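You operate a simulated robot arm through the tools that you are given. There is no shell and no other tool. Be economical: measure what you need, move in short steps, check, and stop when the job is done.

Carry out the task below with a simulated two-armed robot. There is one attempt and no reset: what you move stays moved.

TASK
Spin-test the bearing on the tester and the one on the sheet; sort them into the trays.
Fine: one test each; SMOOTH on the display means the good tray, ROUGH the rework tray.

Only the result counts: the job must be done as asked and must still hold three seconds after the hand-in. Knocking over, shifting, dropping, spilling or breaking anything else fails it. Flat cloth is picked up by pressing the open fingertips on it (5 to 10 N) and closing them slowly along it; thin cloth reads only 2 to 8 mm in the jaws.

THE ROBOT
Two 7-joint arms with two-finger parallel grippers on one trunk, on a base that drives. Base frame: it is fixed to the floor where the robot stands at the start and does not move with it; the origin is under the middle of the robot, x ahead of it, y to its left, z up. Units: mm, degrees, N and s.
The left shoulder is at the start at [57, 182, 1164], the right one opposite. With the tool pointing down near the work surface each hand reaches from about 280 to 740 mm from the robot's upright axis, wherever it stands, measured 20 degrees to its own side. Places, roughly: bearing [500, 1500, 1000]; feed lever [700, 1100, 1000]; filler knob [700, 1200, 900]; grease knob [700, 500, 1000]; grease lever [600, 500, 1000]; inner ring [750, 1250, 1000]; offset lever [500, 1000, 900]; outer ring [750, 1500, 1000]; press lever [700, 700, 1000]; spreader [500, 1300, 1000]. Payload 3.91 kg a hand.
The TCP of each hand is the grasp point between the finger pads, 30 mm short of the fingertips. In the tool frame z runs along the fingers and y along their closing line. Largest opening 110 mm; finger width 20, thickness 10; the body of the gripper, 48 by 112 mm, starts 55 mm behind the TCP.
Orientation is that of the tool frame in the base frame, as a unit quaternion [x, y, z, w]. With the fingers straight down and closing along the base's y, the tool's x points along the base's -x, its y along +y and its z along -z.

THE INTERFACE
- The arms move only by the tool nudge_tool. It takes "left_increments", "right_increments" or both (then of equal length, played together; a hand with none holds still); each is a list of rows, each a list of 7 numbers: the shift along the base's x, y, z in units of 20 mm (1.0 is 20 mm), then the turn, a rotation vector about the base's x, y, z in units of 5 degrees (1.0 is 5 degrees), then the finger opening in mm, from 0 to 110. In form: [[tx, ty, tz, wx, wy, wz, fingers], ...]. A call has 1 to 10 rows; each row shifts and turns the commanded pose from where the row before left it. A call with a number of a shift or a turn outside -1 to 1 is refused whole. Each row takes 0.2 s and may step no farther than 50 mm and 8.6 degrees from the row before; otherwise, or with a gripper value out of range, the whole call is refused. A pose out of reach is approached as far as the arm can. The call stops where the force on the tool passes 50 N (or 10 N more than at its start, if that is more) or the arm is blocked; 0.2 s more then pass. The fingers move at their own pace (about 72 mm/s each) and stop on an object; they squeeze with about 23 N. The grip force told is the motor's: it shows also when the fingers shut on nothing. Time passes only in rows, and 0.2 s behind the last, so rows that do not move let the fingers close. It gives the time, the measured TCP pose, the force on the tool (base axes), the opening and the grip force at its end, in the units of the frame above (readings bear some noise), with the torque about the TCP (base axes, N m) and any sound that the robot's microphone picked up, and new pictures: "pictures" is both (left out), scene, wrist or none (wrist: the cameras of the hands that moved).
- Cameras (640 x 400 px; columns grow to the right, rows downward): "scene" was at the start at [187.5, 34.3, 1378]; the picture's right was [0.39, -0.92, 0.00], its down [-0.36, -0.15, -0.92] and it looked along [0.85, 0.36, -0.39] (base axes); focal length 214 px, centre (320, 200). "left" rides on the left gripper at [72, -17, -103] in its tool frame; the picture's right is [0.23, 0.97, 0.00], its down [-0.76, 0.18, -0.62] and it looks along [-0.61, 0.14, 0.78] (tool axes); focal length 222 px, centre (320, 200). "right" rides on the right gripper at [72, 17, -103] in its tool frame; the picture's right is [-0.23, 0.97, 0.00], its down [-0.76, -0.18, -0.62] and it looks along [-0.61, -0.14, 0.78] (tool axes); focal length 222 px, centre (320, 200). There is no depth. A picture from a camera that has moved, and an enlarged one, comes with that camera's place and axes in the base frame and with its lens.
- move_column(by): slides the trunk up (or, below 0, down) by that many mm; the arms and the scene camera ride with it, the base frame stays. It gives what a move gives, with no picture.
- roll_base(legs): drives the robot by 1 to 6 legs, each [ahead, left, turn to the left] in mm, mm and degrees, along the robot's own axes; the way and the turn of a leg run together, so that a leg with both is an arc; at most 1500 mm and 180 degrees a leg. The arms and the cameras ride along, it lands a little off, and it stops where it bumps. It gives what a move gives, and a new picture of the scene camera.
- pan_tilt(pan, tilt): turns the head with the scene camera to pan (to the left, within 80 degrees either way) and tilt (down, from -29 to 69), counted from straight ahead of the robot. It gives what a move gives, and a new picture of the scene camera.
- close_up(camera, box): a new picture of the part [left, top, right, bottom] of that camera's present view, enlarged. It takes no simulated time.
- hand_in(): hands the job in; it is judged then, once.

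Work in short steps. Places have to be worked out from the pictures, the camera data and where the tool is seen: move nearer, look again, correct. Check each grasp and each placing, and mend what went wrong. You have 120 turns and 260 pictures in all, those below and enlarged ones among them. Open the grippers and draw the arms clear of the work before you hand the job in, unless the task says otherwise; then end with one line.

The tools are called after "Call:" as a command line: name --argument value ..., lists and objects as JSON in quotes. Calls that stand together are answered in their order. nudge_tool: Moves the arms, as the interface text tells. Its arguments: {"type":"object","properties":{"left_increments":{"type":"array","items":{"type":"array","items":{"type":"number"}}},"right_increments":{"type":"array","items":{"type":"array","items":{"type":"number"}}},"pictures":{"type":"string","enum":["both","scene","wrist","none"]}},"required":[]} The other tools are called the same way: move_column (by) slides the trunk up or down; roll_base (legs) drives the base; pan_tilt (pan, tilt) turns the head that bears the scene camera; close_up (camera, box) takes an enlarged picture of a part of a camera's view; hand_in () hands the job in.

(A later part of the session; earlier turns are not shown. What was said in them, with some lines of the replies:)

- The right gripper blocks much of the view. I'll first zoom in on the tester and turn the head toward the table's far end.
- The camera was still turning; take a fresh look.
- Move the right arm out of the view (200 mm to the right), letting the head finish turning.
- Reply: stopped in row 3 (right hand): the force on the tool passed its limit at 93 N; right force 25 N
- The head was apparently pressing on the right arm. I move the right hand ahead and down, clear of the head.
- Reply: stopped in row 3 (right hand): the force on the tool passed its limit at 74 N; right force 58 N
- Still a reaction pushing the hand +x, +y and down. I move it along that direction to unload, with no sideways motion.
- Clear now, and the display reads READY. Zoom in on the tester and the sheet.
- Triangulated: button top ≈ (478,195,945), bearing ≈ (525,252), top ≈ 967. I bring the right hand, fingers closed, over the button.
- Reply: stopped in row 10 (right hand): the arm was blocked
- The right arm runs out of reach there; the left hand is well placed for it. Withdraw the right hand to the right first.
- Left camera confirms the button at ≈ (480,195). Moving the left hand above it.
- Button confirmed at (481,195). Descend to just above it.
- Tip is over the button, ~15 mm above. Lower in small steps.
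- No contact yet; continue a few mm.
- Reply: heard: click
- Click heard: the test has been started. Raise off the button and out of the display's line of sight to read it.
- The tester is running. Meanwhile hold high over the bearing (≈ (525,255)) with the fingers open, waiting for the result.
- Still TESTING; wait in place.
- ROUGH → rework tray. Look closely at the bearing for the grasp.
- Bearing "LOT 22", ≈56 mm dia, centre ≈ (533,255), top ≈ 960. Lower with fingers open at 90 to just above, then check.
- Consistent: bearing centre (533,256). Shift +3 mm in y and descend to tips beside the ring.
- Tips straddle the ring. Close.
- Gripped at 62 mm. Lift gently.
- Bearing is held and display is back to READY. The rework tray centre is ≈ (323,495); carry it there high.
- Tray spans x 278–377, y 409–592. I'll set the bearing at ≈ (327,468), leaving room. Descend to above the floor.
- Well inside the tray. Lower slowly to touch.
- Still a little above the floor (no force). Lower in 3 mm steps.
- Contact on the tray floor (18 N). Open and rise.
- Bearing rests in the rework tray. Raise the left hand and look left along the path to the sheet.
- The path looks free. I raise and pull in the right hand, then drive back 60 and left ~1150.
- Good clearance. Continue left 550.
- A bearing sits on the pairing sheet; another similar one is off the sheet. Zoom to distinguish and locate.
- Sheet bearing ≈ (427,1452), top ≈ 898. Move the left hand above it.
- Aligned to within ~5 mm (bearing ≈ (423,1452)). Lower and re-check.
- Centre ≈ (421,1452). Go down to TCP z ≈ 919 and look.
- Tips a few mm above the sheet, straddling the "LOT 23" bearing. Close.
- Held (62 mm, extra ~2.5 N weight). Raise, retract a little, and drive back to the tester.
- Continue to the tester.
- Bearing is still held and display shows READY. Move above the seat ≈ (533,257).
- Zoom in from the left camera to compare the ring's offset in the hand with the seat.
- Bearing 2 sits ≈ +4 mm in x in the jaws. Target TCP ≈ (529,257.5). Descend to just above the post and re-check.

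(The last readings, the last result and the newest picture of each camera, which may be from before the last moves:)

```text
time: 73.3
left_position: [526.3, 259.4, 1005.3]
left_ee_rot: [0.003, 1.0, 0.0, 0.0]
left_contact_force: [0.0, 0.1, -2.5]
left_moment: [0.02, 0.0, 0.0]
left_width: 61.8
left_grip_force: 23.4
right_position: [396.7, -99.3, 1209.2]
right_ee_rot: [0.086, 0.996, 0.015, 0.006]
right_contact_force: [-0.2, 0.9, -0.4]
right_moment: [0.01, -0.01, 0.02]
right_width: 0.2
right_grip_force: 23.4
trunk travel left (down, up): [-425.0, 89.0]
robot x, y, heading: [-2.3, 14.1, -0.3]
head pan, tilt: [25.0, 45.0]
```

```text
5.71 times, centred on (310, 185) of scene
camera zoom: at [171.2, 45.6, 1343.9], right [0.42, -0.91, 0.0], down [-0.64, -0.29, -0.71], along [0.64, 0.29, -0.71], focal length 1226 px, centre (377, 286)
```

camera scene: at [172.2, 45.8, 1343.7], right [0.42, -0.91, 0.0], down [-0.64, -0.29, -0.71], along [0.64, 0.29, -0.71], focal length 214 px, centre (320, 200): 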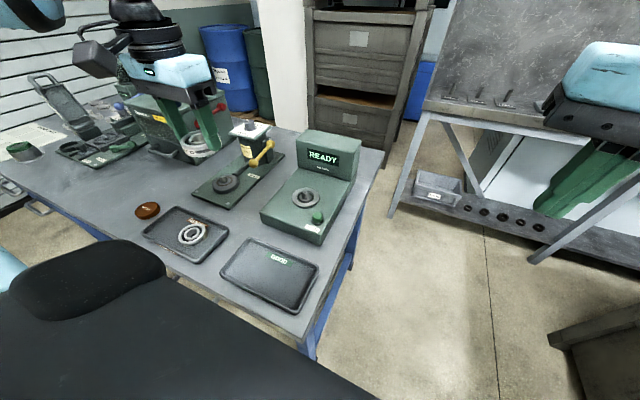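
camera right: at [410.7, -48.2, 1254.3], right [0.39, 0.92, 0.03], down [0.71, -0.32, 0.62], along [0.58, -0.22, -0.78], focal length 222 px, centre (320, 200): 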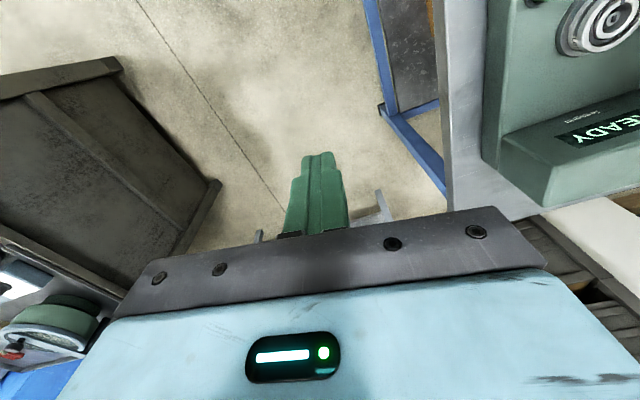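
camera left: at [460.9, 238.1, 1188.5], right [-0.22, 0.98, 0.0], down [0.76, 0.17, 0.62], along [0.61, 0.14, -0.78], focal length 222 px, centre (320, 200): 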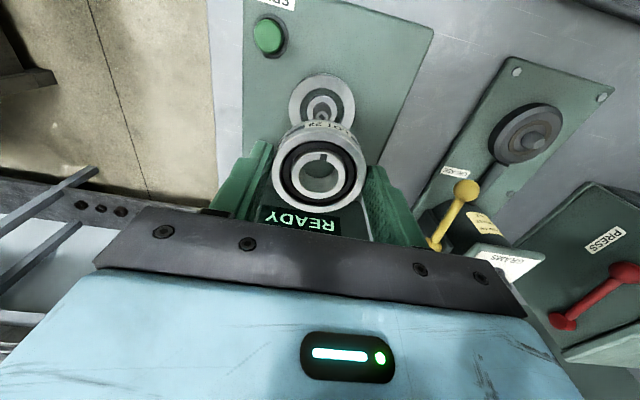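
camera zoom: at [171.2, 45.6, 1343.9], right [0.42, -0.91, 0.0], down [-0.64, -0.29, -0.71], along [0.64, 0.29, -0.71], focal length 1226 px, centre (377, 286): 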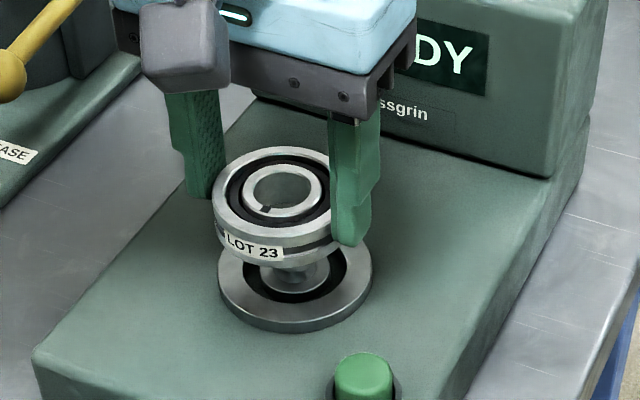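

I need a finer look at the relation of bore to post before seating.

Call:
close_up --camera "left" --box '[280, 95, 360, 175]'

Call:
close_up --camera "scene" --box '[280, 165, 320, 200]'

```text
5.00 times, centred on (320, 135) of left
camera zoom: at [454.3, 242.2, 1109.0], right [-0.22, 0.98, 0.0], down [0.76, 0.17, 0.62], along [0.61, 0.14, -0.78], focal length 1111 px, centre (320, 525)
```

zoom: 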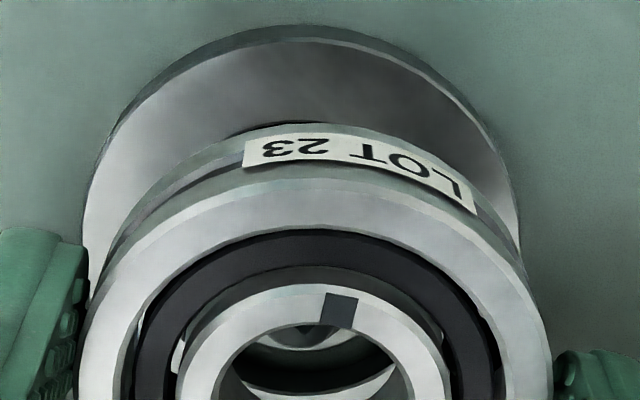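

```text
11.43 times, centred on (300, 182) of scene
camera zoom: at [171.2, 45.6, 1343.9], right [0.42, -0.91, 0.0], down [-0.64, -0.29, -0.71], along [0.64, 0.29, -0.71], focal length 2451 px, centre (549, 400)
```

zoom: 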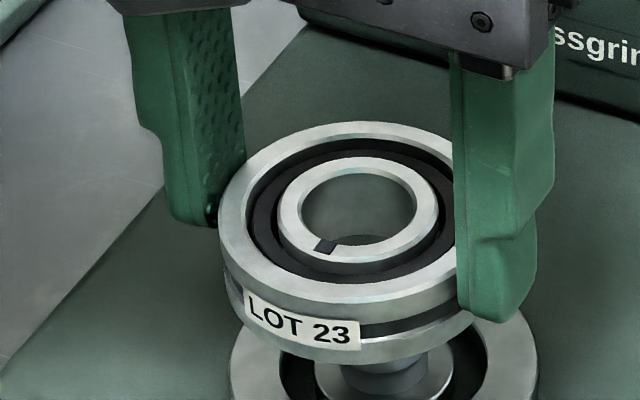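

Lateral measurements in both views give a correction of ≈ (+3.5,−2.2) mm. Apply and lower 15 mm, then check.

Call:
nudge_tool --left_increments '[[0.18, -0.11, 0, 0, 0, 0, 40], [0, 0, -0.35, 0, 0, 0, 40], [0, 0, -0.35, 0, 0, 0, 40], [0, 0, 0, 0, 0, 0, 40]]' --pictures "none"

Call:
close_up --camera "left" --box '[280, 110, 360, 210]'

Call:
close_up --camera "scene" --box '[280, 165, 330, 205]'

```text
time: 74.3
left_position: [529.7, 256.4, 991.5]
left_ee_rot: [0.004, 1.0, 0.0, 0.0]
left_contact_force: [-0.8, 0.5, -2.5]
left_moment: [-0.01, -0.03, -0.01]
left_width: 61.6
left_grip_force: 23.0
right_position: [396.8, -99.9, 1209.6]
right_ee_rot: [0.086, 0.996, 0.014, 0.005]
right_contact_force: [-0.2, 0.5, 0.5]
right_moment: [0.0, 0.02, -0.02]
right_width: 0.0
right_grip_force: 23.1
trunk travel left (down, up): [-425.0, 89.0]
robot x, y, heading: [-5.5, 12.3, -0.2]
head pan, tilt: [25.0, 45.0]
```

```text
4.00 times, centred on (320, 160) of left
camera zoom: at [457.5, 239.2, 1095.3], right [-0.22, 0.98, 0.0], down [0.76, 0.17, 0.62], along [0.61, 0.14, -0.78], focal length 888 px, centre (320, 360)
```

zoom: 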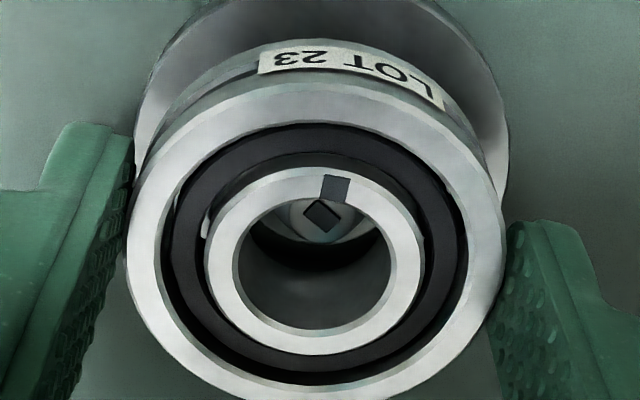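

```text
10.00 times, centred on (305, 185) of scene
camera zoom: at [171.4, 45.7, 1343.8], right [0.42, -0.91, 0.0], down [-0.64, -0.29, -0.71], along [0.64, 0.29, -0.71], focal length 2145 px, centre (470, 350)
```

zoom: 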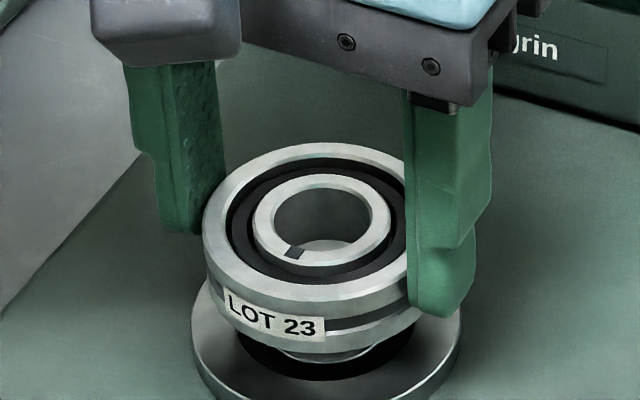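

The post tip is now visible; both views agree on a remaining (+4.3,+2) mm. Apply and look again.

Call:
nudge_tool --left_increments '[[0.21, 0.1, 0, 0, 0, 0, 40], [0, 0, 0, 0, 0, 0, 40]]' --pictures "none"

Call:
close_up --camera "left" --box '[280, 110, 360, 210]'

Call:
close_up --camera "scene" --box '[280, 165, 330, 205]'

```text
time: 74.9
left_position: [532.4, 257.9, 991.5]
left_ee_rot: [0.002, 1.0, 0.001, 0.0]
left_contact_force: [0.2, 0.3, -1.9]
left_moment: [0.03, 0.02, 0.0]
left_width: 61.8
left_grip_force: 23.1
right_position: [396.7, -98.5, 1209.6]
right_ee_rot: [0.086, 0.996, 0.015, 0.005]
right_contact_force: [-0.9, 0.1, 0.4]
right_moment: [-0.03, 0.0, 0.02]
right_width: 0.0
right_grip_force: 23.2
trunk travel left (down, up): [-425.0, 89.0]
robot x, y, heading: [-5.2, 11.8, -0.1]
head pan, tilt: [25.0, 45.0]
```

```text
4.00 times, centred on (320, 160) of left
camera zoom: at [462.4, 240.8, 1095.0], right [-0.22, 0.98, 0.0], down [0.76, 0.17, 0.62], along [0.61, 0.14, -0.78], focal length 888 px, centre (320, 360)
```

zoom: 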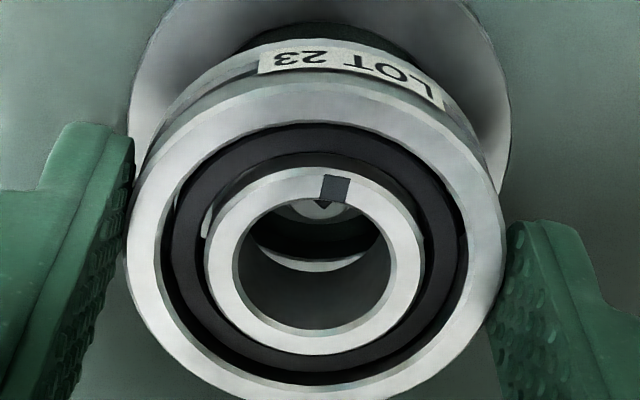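

```text
10.00 times, centred on (305, 185) of scene
camera zoom: at [171.3, 45.7, 1343.8], right [0.42, -0.91, 0.0], down [-0.64, -0.29, -0.71], along [0.64, 0.29, -0.71], focal length 2145 px, centre (470, 350)
```

zoom: 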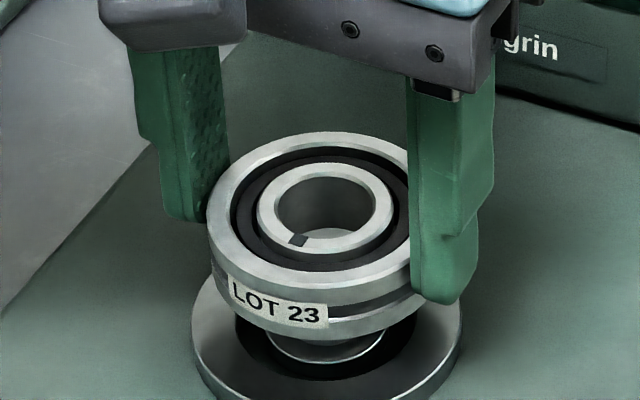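

Reworking with the post tip's true height (level with the seated bearing's top), I overshot x by ≈ 3.6 mm. Move back and check.

Call:
nudge_tool --left_increments '[[-0.18, -0.03, 0, 0, 0, 0, 40], [0, 0, -0.15, 0, 0, 0, 40], [0, 0, 0, 0, 0, 0, 40]]' --pictures "none"

Call:
close_up --camera "left" --box '[280, 110, 360, 210]'

Call:
close_up --camera "scene" --box '[280, 165, 330, 205]'

```text
time: 75.7
left_position: [530.8, 256.4, 987.8]
left_ee_rot: [0.003, 1.0, 0.0, -0.001]
left_contact_force: [-0.3, 0.3, -2.6]
left_moment: [-0.02, 0.02, 0.02]
left_width: 61.6
left_grip_force: 22.9
right_position: [397.0, -98.9, 1209.3]
right_ee_rot: [0.087, 0.996, 0.015, 0.006]
right_contact_force: [0.6, -0.3, -0.1]
right_moment: [0.0, 0.0, 0.02]
right_width: 0.1
right_grip_force: 23.0
trunk travel left (down, up): [-425.0, 89.0]
robot x, y, heading: [-3.9, 10.6, -0.2]
head pan, tilt: [25.0, 45.0]
```

```text
4.00 times, centred on (320, 160) of left
camera zoom: at [458.6, 239.7, 1091.8], right [-0.22, 0.98, 0.0], down [0.76, 0.17, 0.62], along [0.61, 0.14, -0.78], focal length 888 px, centre (320, 360)
```

zoom: 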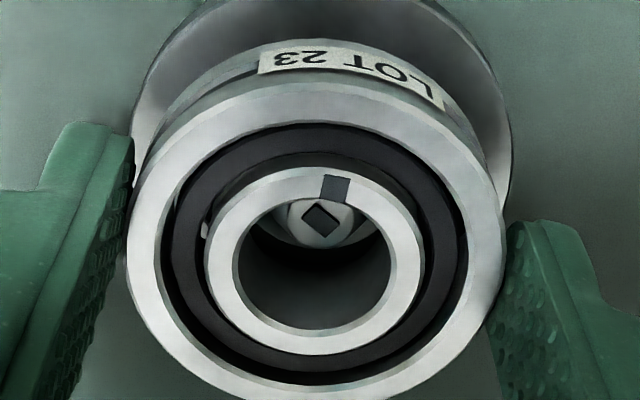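

```text
10.00 times, centred on (305, 185) of scene
camera zoom: at [171.4, 45.7, 1343.8], right [0.42, -0.91, 0.0], down [-0.64, -0.29, -0.71], along [0.64, 0.29, -0.71], focal length 2145 px, centre (470, 350)
```

zoom: 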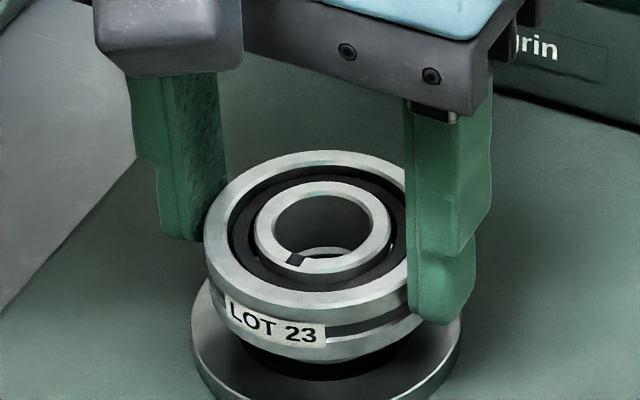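

Post tip now sits where expected inside the bore. Lower gently in 3 mm steps.

Call:
nudge_tool --left_increments '[[0, 0.03, -0.15, 0, 0, 0, 40], [0, 0, -0.15, 0, 0, 0, 40], [0, 0, 0, 0, 0, 0, 40]]' --pictures "none"

Call:
close_up --camera "left" --box '[280, 110, 360, 210]'

```text
time: 76.5
left_position: [531.1, 258.2, 982.9]
left_ee_rot: [0.003, 1.0, -0.001, -0.001]
left_contact_force: [-0.6, -0.4, -1.2]
left_moment: [0.0, -0.02, 0.01]
left_width: 61.6
left_grip_force: 23.2
right_position: [396.9, -98.8, 1208.5]
right_ee_rot: [0.086, 0.996, 0.015, 0.005]
right_contact_force: [0.4, -0.6, -0.9]
right_moment: [0.0, 0.01, -0.02]
right_width: 0.1
right_grip_force: 22.4
trunk travel left (down, up): [-425.0, 89.0]
robot x, y, heading: [-5.9, 18.4, -0.0]
head pan, tilt: [25.0, 45.0]
```

```text
4.00 times, centred on (320, 160) of left
camera zoom: at [458.9, 239.9, 1086.3], right [-0.22, 0.98, 0.0], down [0.76, 0.17, 0.62], along [0.61, 0.14, -0.78], focal length 888 px, centre (320, 360)
```

zoom: 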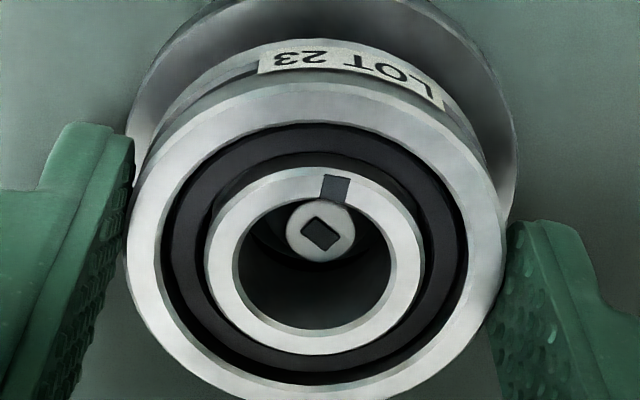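

Converging nicely, no side load. Continue down.

Call:
nudge_tool --left_increments '[[0, 0.03, -0.12, 0, 0, 0, 40], [0, 0, -0.12, 0, 0, 0, 40], [0, 0, 0, 0, 0, 0, 40]]' --pictures "none"

Call:
close_up --camera "left" --box '[280, 110, 360, 210]'

Call:
close_up --camera "scene" --box '[280, 165, 330, 205]'

```text
time: 77.3
left_position: [530.6, 258.7, 976.2]
left_ee_rot: [0.003, 1.0, 0.0, 0.0]
left_contact_force: [0.5, 0.4, -2.7]
left_moment: [0.01, 0.01, 0.02]
left_width: 61.5
left_grip_force: 22.8
right_position: [396.2, -98.9, 1210.4]
right_ee_rot: [0.087, 0.996, 0.013, 0.005]
right_contact_force: [0.8, 0.7, 0.1]
right_moment: [0.02, 0.01, 0.01]
right_width: 0.0
right_grip_force: 23.5
trunk travel left (down, up): [-425.0, 89.0]
robot x, y, heading: [-4.3, 14.9, -0.5]
head pan, tilt: [25.0, 45.0]
```

```text
4.00 times, centred on (320, 160) of left
camera zoom: at [459.2, 240.6, 1080.8], right [-0.22, 0.98, 0.0], down [0.76, 0.17, 0.62], along [0.61, 0.14, -0.78], focal length 888 px, centre (320, 360)
```

zoom: 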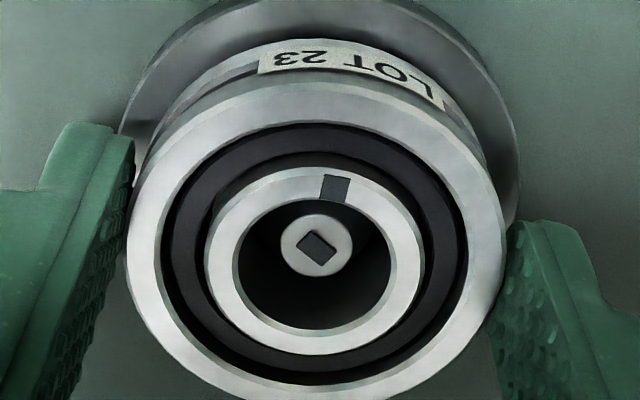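

```text
10.00 times, centred on (305, 185) of scene
camera zoom: at [171.4, 45.7, 1343.8], right [0.42, -0.91, 0.0], down [-0.64, -0.3, -0.71], along [0.64, 0.29, -0.71], focal length 2145 px, centre (470, 350)
```

zoom: 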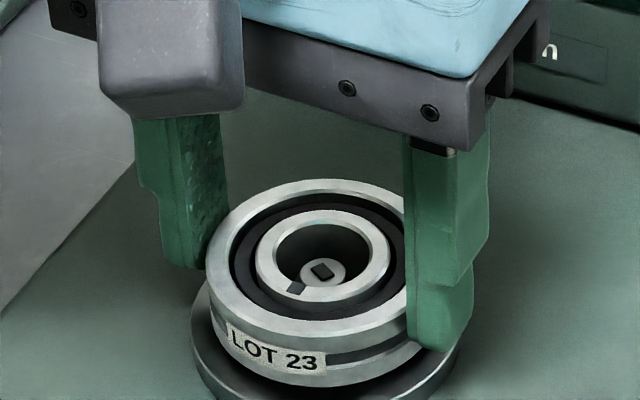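

Tip is inside the bore; still no contact. Continue in 2 mm steps.

Call:
nudge_tool --left_increments '[[0, 0, -0.1, 0, 0, 0, 40], [0, 0, -0.1, 0, 0, 0, 40]]' --pictures "none"

Call:
close_up --camera "left" --box '[280, 110, 360, 210]'

Call:
close_up --camera "scene" --box '[280, 165, 330, 205]'

```text
time: 77.9
left_position: [529.6, 259.2, 973.9]
left_ee_rot: [0.003, 1.0, 0.0, 0.001]
left_contact_force: [0.4, 0.0, 1.6]
left_moment: [0.0, 0.1, 0.0]
left_width: 61.6
left_grip_force: 23.7
right_position: [396.5, -99.8, 1209.6]
right_ee_rot: [0.086, 0.996, 0.015, 0.005]
right_contact_force: [0.3, 0.4, -1.0]
right_moment: [0.03, -0.01, -0.02]
right_width: 0.0
right_grip_force: 23.6
trunk travel left (down, up): [-425.0, 89.0]
robot x, y, heading: [-3.3, 18.0, -0.2]
head pan, tilt: [25.0, 45.0]
```

```text
4.00 times, centred on (320, 160) of left
camera zoom: at [457.8, 240.9, 1077.4], right [-0.22, 0.98, 0.0], down [0.76, 0.17, 0.62], along [0.61, 0.14, -0.78], focal length 888 px, centre (320, 360)
```

zoom: 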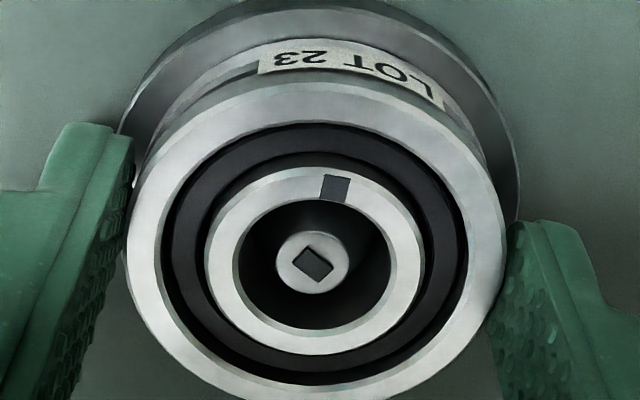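

```text
10.00 times, centred on (305, 185) of scene
camera zoom: at [171.1, 45.7, 1344.0], right [0.42, -0.91, 0.0], down [-0.64, -0.29, -0.71], along [0.64, 0.29, -0.71], focal length 2145 px, centre (470, 350)
```

zoom: 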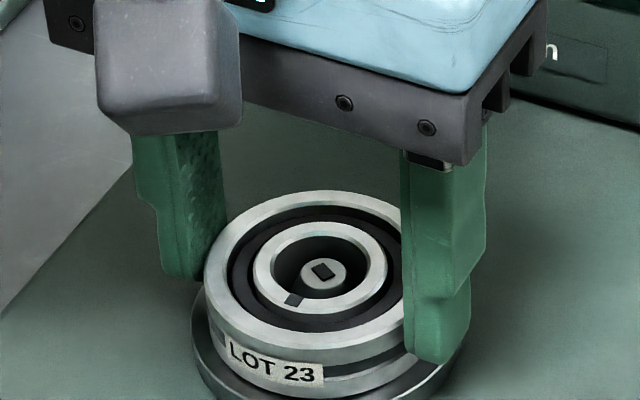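

Tip is now concentric with the bore in both views, as in the originally seated state, with light contact. Press another 1–2 mm to seat.

Call:
nudge_tool --left_increments '[[0, -0.03, -0.1, 0, 0, 0, 40], [0, 0, -0.05, 0, 0, 0, 40]]' --pictures "none"

Call:
close_up --camera "scene" --box '[280, 165, 330, 205]'

```text
time: 78.5
left_position: [529.7, 257.7, 973.0]
left_ee_rot: [0.003, 1.0, -0.001, 0.003]
left_contact_force: [1.9, 4.8, 18.7]
left_moment: [0.4, -0.25, -0.05]
left_width: 61.2
left_grip_force: 22.4
right_position: [394.6, -99.6, 1209.4]
right_ee_rot: [0.086, 0.996, 0.015, 0.006]
right_contact_force: [-0.4, -0.8, 0.2]
right_moment: [-0.01, 0.02, 0.0]
right_width: 0.1
right_grip_force: 22.6
trunk travel left (down, up): [-425.0, 89.0]
robot x, y, heading: [-5.3, 11.8, -0.6]
head pan, tilt: [25.0, 45.0]
```

```text
10.00 times, centred on (305, 185) of scene
camera zoom: at [169.5, 45.7, 1344.3], right [0.42, -0.91, 0.0], down [-0.64, -0.3, -0.71], along [0.64, 0.3, -0.71], focal length 2145 px, centre (470, 350)
```

zoom: 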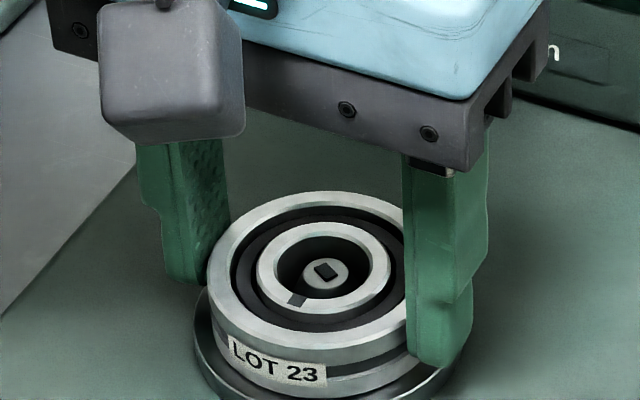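

Firm contact (19 N). Release and check it is flat.

Call:
nudge_tool --left_increments '[[0, 0.03, 0.05, 0, 0, 0, 64], [0, 0, 0, 0, 0, 0, 72], [0, 0, 0, 0, 0, 0, 80], [0, 0, 0.5, 0, 0, 0, 84], [0, 0, 1, 0, 0, 0, 90], [0, 0, 1, 0, 0, 0, 90], [0, 0, 1, 0, 0, 0, 90]]' --pictures "wrist"

Call:
close_up --camera "scene" --box '[270, 155, 350, 225]'

Call:
close_up --camera "left" --box '[240, 80, 400, 200]'

```text
time: 80.1
left_position: [530.1, 259.6, 1041.7]
left_ee_rot: [0.004, 1.0, 0.0, 0.0]
left_contact_force: [0.2, -0.1, 1.0]
left_moment: [-0.03, 0.0, 0.04]
left_width: 90.0
left_grip_force: 0.1
right_position: [397.4, -99.5, 1208.6]
right_ee_rot: [0.087, 0.996, 0.014, 0.005]
right_contact_force: [-0.1, -0.6, -0.4]
right_moment: [-0.02, -0.01, -0.03]
right_width: 0.1
right_grip_force: 23.1
trunk travel left (down, up): [-425.0, 89.0]
robot x, y, heading: [-5.8, 15.7, -0.2]
head pan, tilt: [25.0, 45.0]
camera left: at [458.8, 242.4, 1144.9], right [-0.22, 0.98, 0.0], down [0.76, 0.17, 0.62], along [0.61, 0.14, -0.78], focal length 222 px, centre (320, 200)
```

left: 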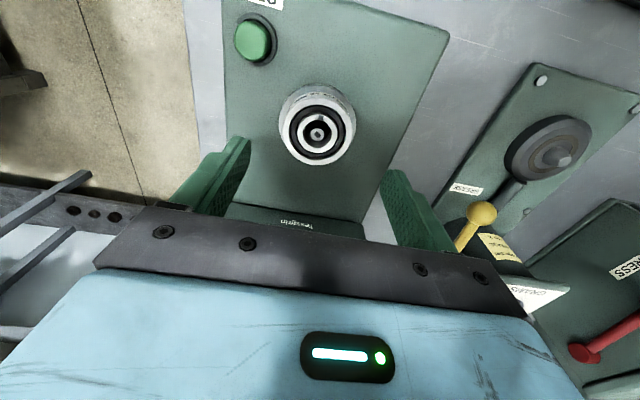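

```text
5.71 times, centred on (310, 190) of scene
camera zoom: at [170.9, 45.5, 1343.9], right [0.42, -0.91, 0.0], down [-0.64, -0.29, -0.71], along [0.64, 0.3, -0.71], focal length 1226 px, centre (377, 257)
```

zoom: 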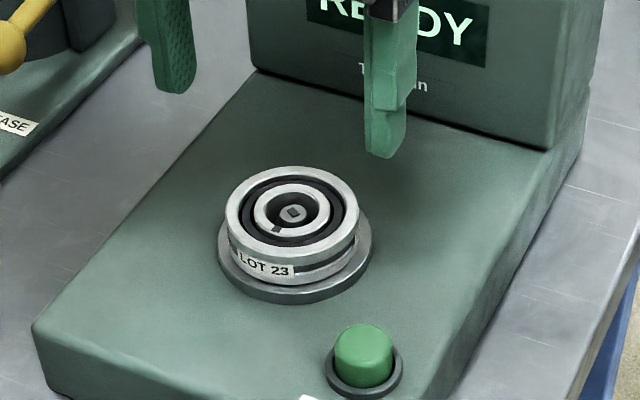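

```text
3.33 times, centred on (320, 140) of left
camera zoom: at [458.8, 242.4, 1144.9], right [-0.22, 0.98, 0.0], down [0.76, 0.17, 0.62], along [0.61, 0.14, -0.78], focal length 740 px, centre (320, 400)
```

zoom: 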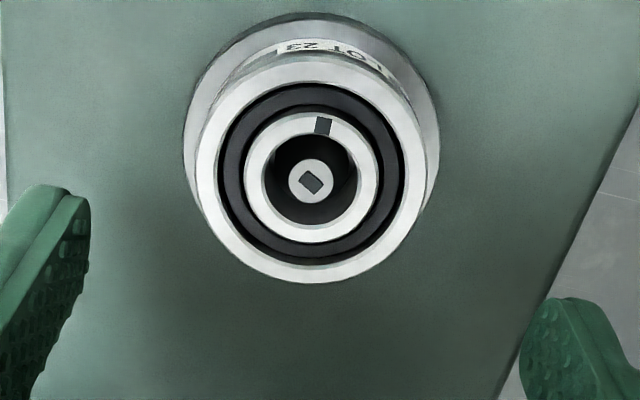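

Seated flat and concentric. Now close the fingers and move over the SPIN button at (477,196).

Call:
nudge_tool --left_increments '[[0, 0, 1, 0, 0, 0, 90], [0, 0, 1, 0, 0, 0, 60], [-0.65, -0.8, 0, 0, 0, 0, 20], [-0.65, -0.8, 0, 0, 0, 0, 0], [-0.65, -0.8, 0, 0, 0, 0, 0], [-0.65, -0.8, -0.5, 0, 0, 0, 0], [0, 0, -1, 0, 0, 0, 0], [0, 0, -1, 0, 0, 0, 0], [0, 0, -1, 0, 0, 0, 0], [0, 0, -1, 0, 0, 0, 0]]' --pictures "wrist"

Call:
close_up --camera "scene" --box '[270, 145, 370, 245]'

```text
time: 82.3
left_position: [479.5, 195.9, 989.8]
left_ee_rot: [0.003, 1.0, 0.0, 0.0]
left_contact_force: [0.3, 0.9, -0.6]
left_moment: [0.05, -0.01, 0.0]
left_width: 0.1
left_grip_force: 23.2
right_position: [397.9, -99.2, 1208.5]
right_ee_rot: [0.086, 0.996, 0.015, 0.005]
right_contact_force: [-0.4, -0.8, 0.1]
right_moment: [-0.02, 0.01, 0.02]
right_width: 0.1
right_grip_force: 23.0
trunk travel left (down, up): [-425.0, 89.0]
robot x, y, heading: [-1.1, 12.7, -0.3]
head pan, tilt: [25.0, 45.0]
camera left: at [408.4, 179.0, 1093.1], right [-0.22, 0.98, 0.0], down [0.76, 0.17, 0.62], along [0.61, 0.14, -0.78], focal length 222 px, centre (320, 200)
```

left: 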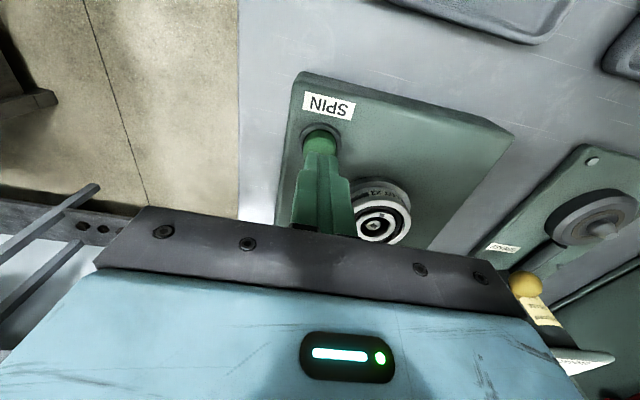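

```text
4.00 times, centred on (320, 195) of scene
camera zoom: at [171.7, 45.8, 1343.8], right [0.42, -0.91, 0.0], down [-0.64, -0.3, -0.71], along [0.64, 0.29, -0.71], focal length 858 px, centre (320, 220)
```

zoom: 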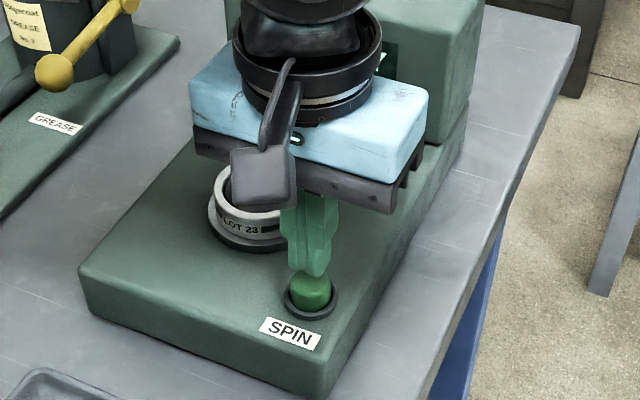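

Same geometry as before. Lower and press once.

Call:
nudge_tool --left_increments '[[-0.1, -0.03, -0.3, 0, 0, 0, 0], [0, 0, -0.3, 0, 0, 0, 0], [0, 0, -0.2, 0, 0, 0, 0], [0, 0, -0.2, 0, 0, 0, 0], [0, 0, -0.1, 0, 0, 0, 0]]' --pictures "none"

```text
time: 83.5
left_position: [476.2, 193.9, 970.2]
left_ee_rot: [0.003, 1.0, 0.0, 0.002]
left_contact_force: [1.5, 3.1, 9.2]
left_moment: [0.1, -0.08, -0.01]
left_width: 0.1
left_grip_force: 23.1
right_position: [396.3, -99.5, 1210.3]
right_ee_rot: [0.086, 0.996, 0.014, 0.007]
right_contact_force: [0.2, 0.0, -0.4]
right_moment: [0.02, 0.01, 0.0]
right_width: 0.1
right_grip_force: 22.3
trunk travel left (down, up): [-425.0, 89.0]
robot x, y, heading: [-3.6, 15.1, -0.3]
head pan, tilt: [25.0, 45.0]
heard: click
```

Click heard once. Retreat up and to above the bearing to watch the display.

Call:
nudge_tool --left_increments '[[0, 0, 1, 0, 0, 0, 0], [0, 0, 1, 0, 0, 0, 0], [0, 0, 1, 0, 0, 0, 0], [0, 0, 1, 0, 0, 0, 0], [0, 0, 1, 0, 0, 0, 0], [0.65, 0.8, 1, 0, 0, 0, 0], [0.65, 0.8, 1, 0, 0, 0, 30], [0.65, 0.8, 0.2, 0, 0, 0, 60], [0.65, 0.8, 0, 0, 0, 0, 90], [0, 0, 0, 0, 0, 0, 90]]' --pictures "wrist"

Call:
nudge_tool --left_increments '[[0, 0, 0, 0, 0, 0, 90], [0, 0, 0, 0, 0, 0, 90], [0, 0, 0, 0, 0, 0, 90], [0, 0, 0, 0, 0, 0, 90], [0, 0, 0, 0, 0, 0, 90], [0, 0, 0, 0, 0, 0, 90], [0, 0, 0, 0, 0, 0, 90], [0, 0, 0, 0, 0, 0, 90], [0, 0, 0, 0, 0, 0, 90], [0, 0, 0, 0, 0, 0, 90]]' --pictures "wrist"

```text
time: 85.7
left_position: [527.1, 257.0, 1112.8]
left_ee_rot: [0.003, 1.0, 0.0, 0.0]
left_contact_force: [0.6, 0.4, -0.1]
left_moment: [0.02, 0.01, 0.01]
left_width: 90.1
left_grip_force: 0.0
right_position: [395.5, -99.2, 1208.8]
right_ee_rot: [0.086, 0.996, 0.014, 0.005]
right_contact_force: [-0.6, 0.3, -0.1]
right_moment: [0.0, -0.01, 0.02]
right_width: 0.1
right_grip_force: 22.9
trunk travel left (down, up): [-425.0, 89.0]
robot x, y, heading: [-6.3, 13.7, 0.0]
head pan, tilt: [25.0, 45.0]
camera left: at [455.9, 239.9, 1216.3], right [-0.22, 0.98, 0.0], down [0.76, 0.17, 0.62], along [0.61, 0.14, -0.78], focal length 222 px, centre (320, 200)
```

left: 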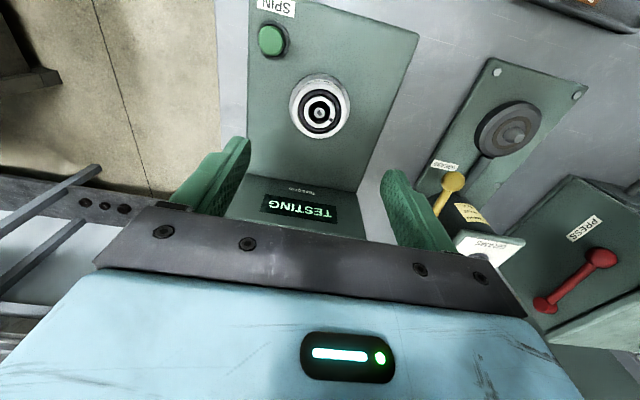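

```text
time: 87.9
left_position: [528.3, 257.5, 1112.3]
left_ee_rot: [0.003, 1.0, 0.0, -0.001]
left_contact_force: [0.3, -0.2, 0.1]
left_moment: [0.01, -0.04, 0.03]
left_width: 89.9
left_grip_force: 0.1
right_position: [397.8, -99.0, 1210.1]
right_ee_rot: [0.086, 0.996, 0.014, 0.006]
right_contact_force: [0.3, -0.1, -0.1]
right_moment: [0.02, -0.02, 0.01]
right_width: 0.1
right_grip_force: 22.8
trunk travel left (down, up): [-425.0, 89.0]
robot x, y, heading: [-7.8, 13.2, -0.2]
head pan, tilt: [25.0, 45.0]
camera left: at [456.0, 239.8, 1216.1], right [-0.22, 0.98, 0.0], down [0.76, 0.17, 0.62], along [0.61, 0.14, -0.78], focal length 222 px, centre (320, 200)
```

left: 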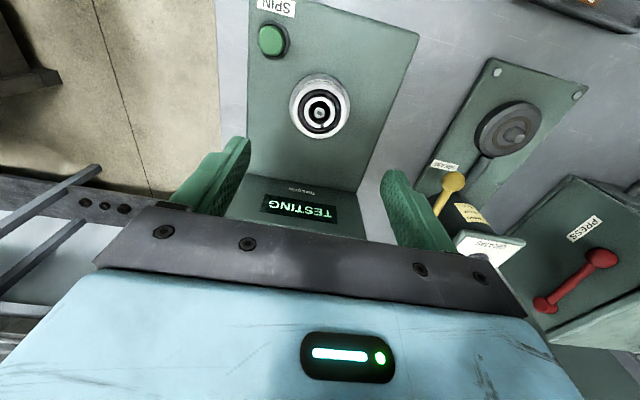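

Still TESTING (the first took ~6–7 s). Wait on.

Call:
nudge_tool --left_increments '[[0, 0, 0, 0, 0, 0, 90], [0, 0, 0, 0, 0, 0, 90], [0, 0, 0, 0, 0, 0, 90], [0, 0, 0, 0, 0, 0, 90], [0, 0, 0, 0, 0, 0, 90], [0, 0, 0, 0, 0, 0, 90], [0, 0, 0, 0, 0, 0, 90], [0, 0, 0, 0, 0, 0, 90], [0, 0, 0, 0, 0, 0, 90]]' --pictures "wrist"

```text
time: 89.9
left_position: [527.9, 255.8, 1113.0]
left_ee_rot: [0.002, 1.0, 0.0, 0.0]
left_contact_force: [0.2, 0.5, -1.0]
left_moment: [0.03, -0.02, -0.04]
left_width: 90.3
left_grip_force: 0.2
right_position: [397.3, -99.2, 1208.9]
right_ee_rot: [0.086, 0.996, 0.015, 0.006]
right_contact_force: [-0.6, 0.2, 0.2]
right_moment: [0.0, 0.02, -0.03]
right_width: 0.0
right_grip_force: 23.1
trunk travel left (down, up): [-425.0, 89.0]
robot x, y, heading: [-6.3, 14.6, -0.1]
head pan, tilt: [25.0, 45.0]
camera left: at [456.0, 239.8, 1216.1], right [-0.22, 0.98, 0.0], down [0.76, 0.17, 0.62], along [0.61, 0.14, -0.78], focal length 222 px, centre (320, 200)
```

left: 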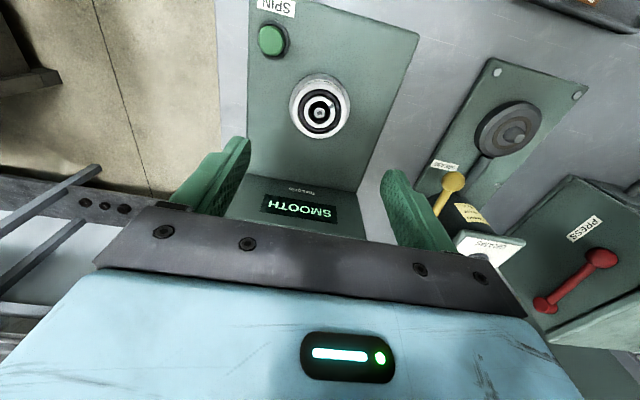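

SMOOTH → good tray. Descend onto the bearing again.

Call:
nudge_tool --left_increments '[[0.17, 0.05, -1, 0, 0, 0, 90], [0, 0, -1, 0, 0, 0, 90], [0, 0, -1, 0, 0, 0, 90], [0, 0, -1, 0, 0, 0, 90], [0, 0, -1, 0, 0, 0, 90], [0, 0, -1, 0, 0, 0, 90], [0, 0, -0.4, 0, 0, 0, 90], [0, 0, -0.35, 0, 0, 0, 90], [0, 0, 0, 0, 0, 0, 90]]' --pictures "wrist"

Call:
close_up --camera "scene" --box '[270, 145, 350, 215]'

```text
time: 91.9
left_position: [530.1, 257.8, 980.6]
left_ee_rot: [0.004, 1.0, 0.0, -0.001]
left_contact_force: [-0.8, 0.0, -0.5]
left_moment: [-0.01, 0.0, 0.03]
left_width: 90.1
left_grip_force: 0.2
right_position: [396.5, -98.4, 1208.6]
right_ee_rot: [0.087, 0.996, 0.014, 0.006]
right_contact_force: [-0.2, 0.1, 0.0]
right_moment: [0.01, 0.0, -0.02]
right_width: 0.1
right_grip_force: 22.8
trunk travel left (down, up): [-425.0, 89.0]
robot x, y, heading: [-6.4, 16.3, -0.4]
head pan, tilt: [25.0, 45.0]
camera left: at [459.3, 240.2, 1083.0], right [-0.22, 0.98, 0.0], down [0.76, 0.17, 0.62], along [0.61, 0.14, -0.78], focal length 222 px, centre (320, 200)
```

left: 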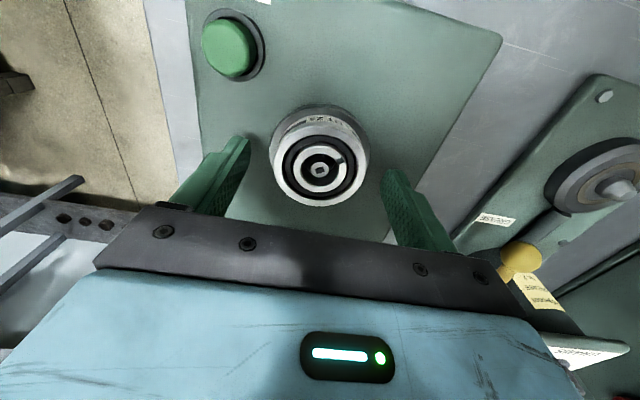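

```text
5.71 times, centred on (310, 180) of scene
camera zoom: at [171.2, 45.6, 1343.9], right [0.42, -0.91, 0.0], down [-0.64, -0.29, -0.71], along [0.64, 0.29, -0.71], focal length 1226 px, centre (377, 314)
```

zoom: 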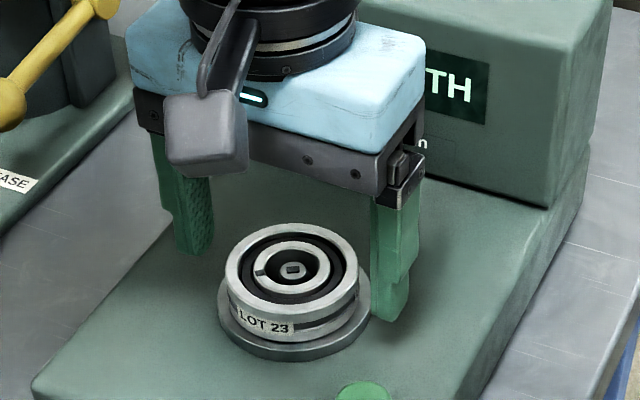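

Well placed. Close and lift.

Call:
nudge_tool --left_increments '[[0, 0, -0.1, 0, 0, 0, 75], [0, 0, 0, 0, 0, 0, 60], [0, 0, 0, 0, 0, 0, 40], [0, 0, 0, 0, 0, 0, 40], [0, 0, 0, 0, 0, 0, 40], [0, 0, 0.3, 0, 0, 0, 40], [0, 0, 0.7, 0, 0, 0, 40], [0, 0, 1, 0, 0, 0, 40], [0, 0, 1, 0, 0, 0, 40], [0, 0, 1, 0, 0, 0, 40]]' --pictures "both"

```text
time: 94.1
left_position: [533.6, 256.7, 1058.0]
left_ee_rot: [0.002, 1.0, -0.002, 0.001]
left_contact_force: [-0.3, -0.2, -2.0]
left_moment: [0.04, 0.02, 0.03]
left_width: 61.3
left_grip_force: 23.1
right_position: [396.7, -97.3, 1210.1]
right_ee_rot: [0.086, 0.996, 0.013, 0.006]
right_contact_force: [-0.2, -0.2, -0.1]
right_moment: [-0.05, 0.02, -0.03]
right_width: 0.0
right_grip_force: 22.8
trunk travel left (down, up): [-425.0, 89.0]
robot x, y, heading: [-7.2, 14.3, -0.3]
head pan, tilt: [25.0, 45.0]
camera scene: at [171.1, 45.6, 1343.9], right [0.42, -0.91, 0.0], down [-0.64, -0.29, -0.71], along [0.64, 0.29, -0.71], focal length 214 px, centre (320, 200)
camera left: at [460.3, 240.4, 1161.6], right [-0.22, 0.98, 0.0], down [0.76, 0.17, 0.62], along [0.61, 0.14, -0.78], focal length 222 px, centre (320, 200)
```

scene: 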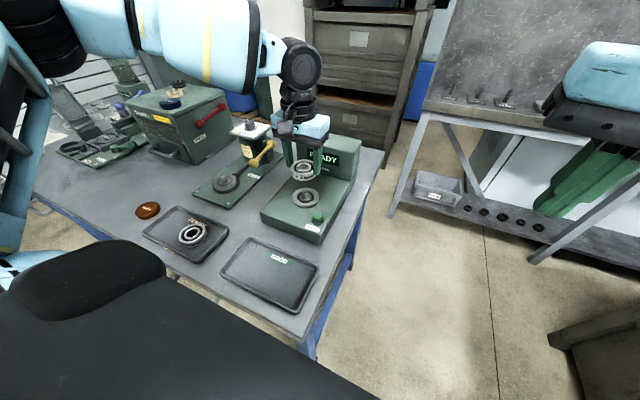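
left: 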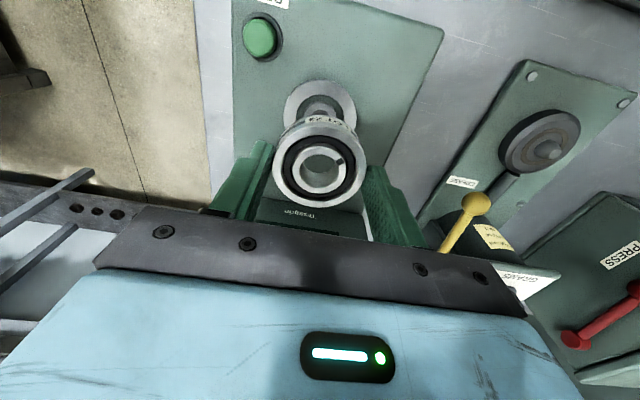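

Held. Good tray centre ≈ (321,234). Carry there.

Call:
nudge_tool --left_increments '[[-1, 0, 1, 0, 0, 0, 40], [-1, -0.1, 0, 0, 0, 0, 40], [-1, -0.1, 0, 0, 0, 0, 40], [-1, -0.1, 0, 0, 0, 0, 40], [-1, -0.1, 0, 0, 0, 0, 40], [-1, -0.1, 0, 0, 0, 0, 40], [-1, -0.1, 0, 0, 0, 0, 40], [-1, -0.1, 0, 0, 0, 0, 40], [-1, -0.2, 0, 0, 0, 0, 40], [-1, -0.2, 0, 0, 0, 0, 40]]' --pictures "both"

```text
time: 96.3
left_position: [331.1, 234.9, 1076.7]
left_ee_rot: [0.003, 1.0, 0.0, 0.0]
left_contact_force: [0.1, 0.4, -1.9]
left_moment: [0.02, -0.03, -0.01]
left_width: 61.5
left_grip_force: 22.4
right_position: [395.6, -98.9, 1209.5]
right_ee_rot: [0.086, 0.996, 0.014, 0.005]
right_contact_force: [0.0, 0.2, -0.8]
right_moment: [0.0, -0.01, -0.02]
right_width: 0.1
right_grip_force: 23.1
trunk travel left (down, up): [-425.0, 89.0]
robot x, y, heading: [-6.1, 16.4, -0.1]
head pan, tilt: [25.0, 45.0]
camera scene: at [170.8, 45.6, 1343.9], right [0.42, -0.91, 0.0], down [-0.64, -0.29, -0.71], along [0.64, 0.29, -0.71], focal length 214 px, centre (320, 200)
camera left: at [258.3, 218.3, 1180.5], right [-0.22, 0.98, 0.0], down [0.76, 0.17, 0.62], along [0.61, 0.14, -0.78], focal length 222 px, centre (320, 200)
```

scene: 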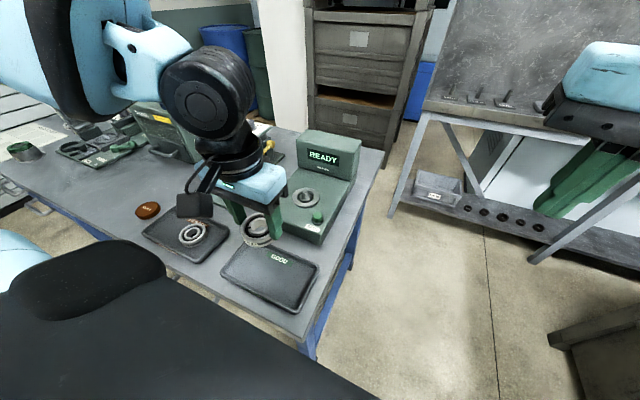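
left: 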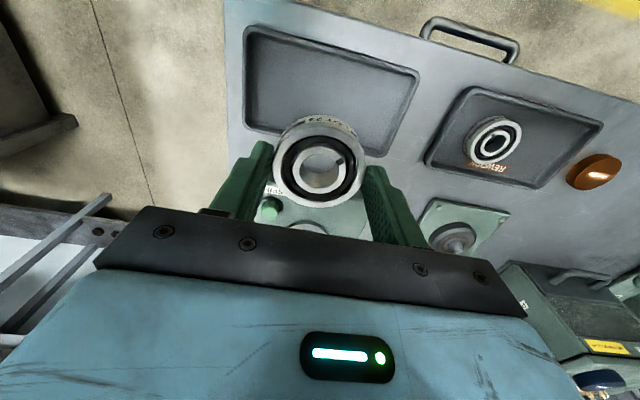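

Tray spans x 278–377, y 149–335. Lower at (326,242).

Call:
nudge_tool --left_increments '[[-0.25, 0.35, -1, 0, 0, 0, 40], [0, 0, -1, 0, 0, 0, 40], [0, 0, -1, 0, 0, 0, 40], [0, 0, -1, 0, 0, 0, 40], [0, 0, -1, 0, 0, 0, 40], [0, 0, -1, 0, 0, 0, 40], [0, 0, -0.8, 0, 0, 0, 40], [0, 0, -0.3, 0, 0, 0, 40], [0, 0, 0, 0, 0, 0, 40]]' --pictures "both"

```text
time: 98.3
left_position: [327.8, 243.1, 934.6]
left_ee_rot: [0.003, 1.0, 0.0, 0.0]
left_contact_force: [0.2, 0.0, -2.2]
left_moment: [0.0, 0.01, -0.02]
left_width: 61.9
left_grip_force: 22.7
right_position: [397.5, -99.0, 1209.2]
right_ee_rot: [0.087, 0.996, 0.015, 0.005]
right_contact_force: [-0.4, -0.8, -0.4]
right_moment: [-0.04, 0.01, 0.02]
right_width: 0.0
right_grip_force: 22.8
trunk travel left (down, up): [-425.0, 89.0]
robot x, y, heading: [-5.2, 13.7, -0.2]
head pan, tilt: [25.0, 45.0]
camera scene: at [171.3, 45.7, 1343.8], right [0.42, -0.91, 0.0], down [-0.64, -0.29, -0.71], along [0.64, 0.29, -0.71], focal length 214 px, centre (320, 200)
camera left: at [254.9, 226.1, 1037.7], right [-0.22, 0.98, 0.0], down [0.76, 0.17, 0.62], along [0.61, 0.14, -0.78], focal length 222 px, centre (320, 200)
```

scene: 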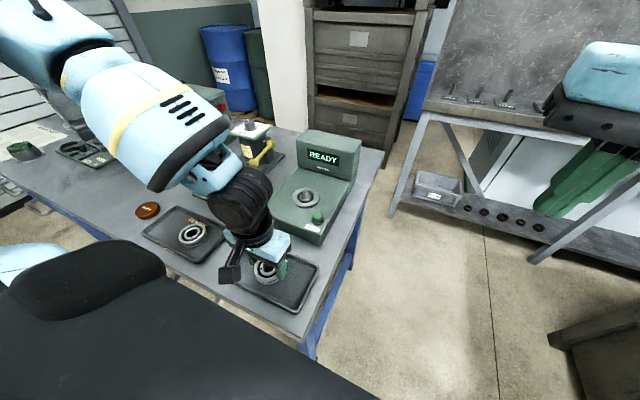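
left: 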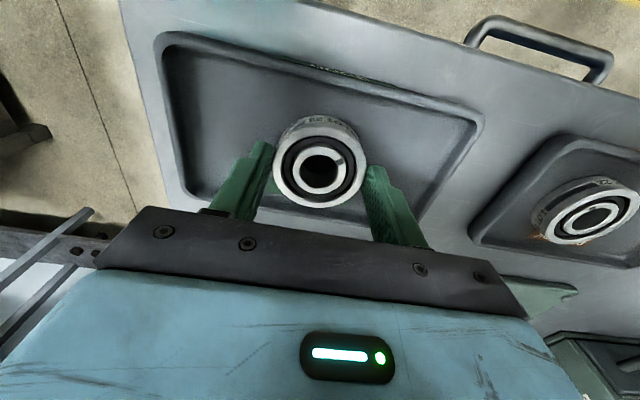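

Centred in the good tray. Lower to contact.

Call:
nudge_tool --left_increments '[[0, 0, -0.2, 0, 0, 0, 40], [0, 0, -0.15, 0, 0, 0, 40], [0, 0, -0.15, 0, 0, 0, 40], [0, 0, -0.1, 0, 0, 0, 40]]' --pictures "none"

```text
time: 99.3
left_position: [328.7, 243.2, 923.5]
left_ee_rot: [0.003, 1.0, 0.0, 0.002]
left_contact_force: [2.5, 4.8, 20.8]
left_moment: [0.13, -0.07, -0.12]
left_width: 61.5
left_grip_force: 23.1
right_position: [396.9, -99.0, 1210.6]
right_ee_rot: [0.086, 0.996, 0.015, 0.007]
right_contact_force: [-0.3, 0.6, -0.8]
right_moment: [0.02, 0.01, 0.01]
right_width: 0.1
right_grip_force: 23.4
trunk travel left (down, up): [-425.0, 89.0]
robot x, y, heading: [-2.8, 13.7, -0.2]
head pan, tilt: [25.0, 45.0]
```

On the floor of the tray. Release and rise clear.

Call:
nudge_tool --left_increments '[[0, 0, 0.05, 0, 0, 0, 66], [0, 0, 0, 0, 0, 0, 76], [0, 0, 0, 0, 0, 0, 80], [0, 0, 0.5, 0, 0, 0, 80], [0, 0, 1, 0, 0, 0, 80], [0, 0, 1, 0, 0, 0, 80], [0, 0, 1, 0, 0, 0, 100], [0, 0, 1, 0, 0, 0, 110], [0, 0, 1, 0, 0, 0, 110], [0, 0.5, 1, 0, 0, 0, 110]]' --pictures "none"

Call:
nudge_tool --left_increments '[[0, 1, 1, 0, 0, 0, 110], [0, 1, 1, 0, 0, 0, 110], [0, 1, 1, 0, 0, 0, 110], [0, 1, 1, 0, 0, 0, 110], [0, 1, 1, 0, 0, 0, 110], [0, 1, 0.5, 0, 0, 0, 110], [0, 1, 0, 0, 0, 0, 110], [0, 1, 0, 0, 0, 0, 110]]' --right_increments '[[0, 0, 0, 0, 0, 0, 60], [0, 0, 0, 0, 0, 0, 110], [0, 0, 0, 0, 0, 0, 110], [0, 0, 0, 0, 0, 0, 110], [0, 0, 0, 0, 0, 0, 110], [0, 0, 0, 0, 0, 0, 110], [0, 0, 0, 0, 0, 0, 110], [0, 0, 0, 0, 0, 0, 110]]' --pictures "scene"

Call:
close_up --camera "scene" --box '[120, 130, 380, 320]'

```text
time: 101.5
left_position: [325.7, 254.1, 1054.6]
left_ee_rot: [0.004, 1.0, -0.001, 0.0]
left_contact_force: [0.4, -0.2, -0.5]
left_moment: [-0.02, 0.04, 0.02]
left_width: 109.9
left_grip_force: 0.0
right_position: [396.4, -98.5, 1208.5]
right_ee_rot: [0.086, 0.996, 0.014, 0.006]
right_contact_force: [-0.5, 0.6, 0.1]
right_moment: [-0.05, 0.0, 0.02]
right_width: 0.0
right_grip_force: 22.9
trunk travel left (down, up): [-425.0, 89.0]
robot x, y, heading: [-4.9, 12.6, -0.5]
head pan, tilt: [25.0, 45.0]
```

```text
time: 103.3
left_position: [327.0, 414.7, 1162.6]
left_ee_rot: [0.003, 1.0, 0.0, 0.0]
left_contact_force: [-0.3, 0.0, 0.1]
left_moment: [-0.01, 0.0, -0.03]
left_width: 110.0
left_grip_force: 0.1
right_position: [397.9, -97.4, 1209.0]
right_ee_rot: [0.086, 0.996, 0.014, 0.006]
right_contact_force: [-0.4, -0.7, -0.5]
right_moment: [-0.01, -0.01, 0.03]
right_width: 110.1
right_grip_force: 0.2
trunk travel left (down, up): [-425.0, 89.0]
robot x, y, heading: [-4.3, 16.2, -0.3]
head pan, tilt: [25.0, 45.0]
camera scene: at [171.2, 46.3, 1343.8], right [0.42, -0.91, 0.0], down [-0.64, -0.3, -0.71], along [0.64, 0.29, -0.71], focal length 214 px, centre (320, 200)
```

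scene: 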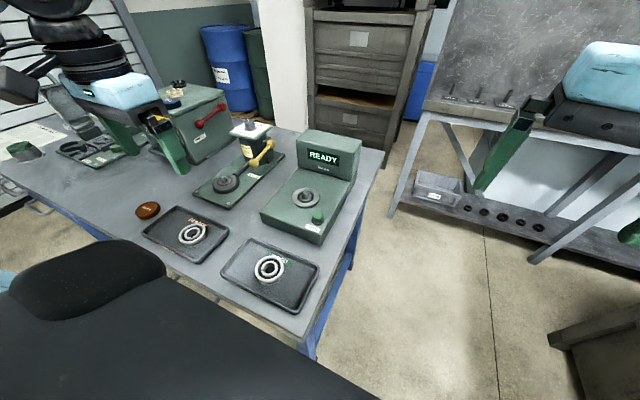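

```text
2.11 times, centred on (250, 225) of scene
camera zoom: at [171.2, 46.3, 1343.8], right [0.42, -0.91, 0.0], down [-0.64, -0.3, -0.71], along [0.64, 0.29, -0.71], focal length 452 px, centre (467, 147)
```

zoom: 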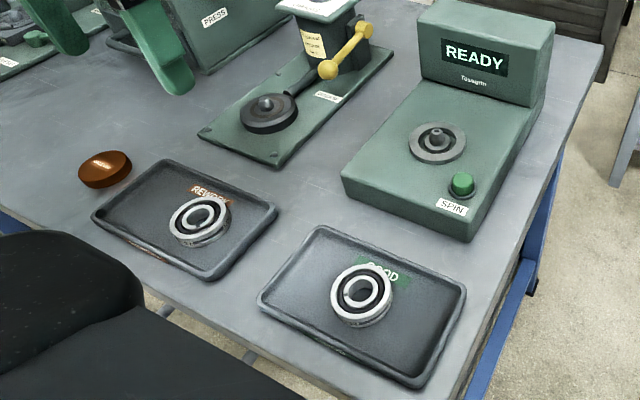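

Both bearings lie flat in their trays, the tester is empty at READY, and both hands are open and clear. Handing in.

Call:
hand_in

```text
The job is handed in.
```

Each bearing was spin-tested once: LOT 22 from the tester read ROUGH and is in the rework tray, and LOT 23 from the sheet read SMOOTH and is in the good tray.
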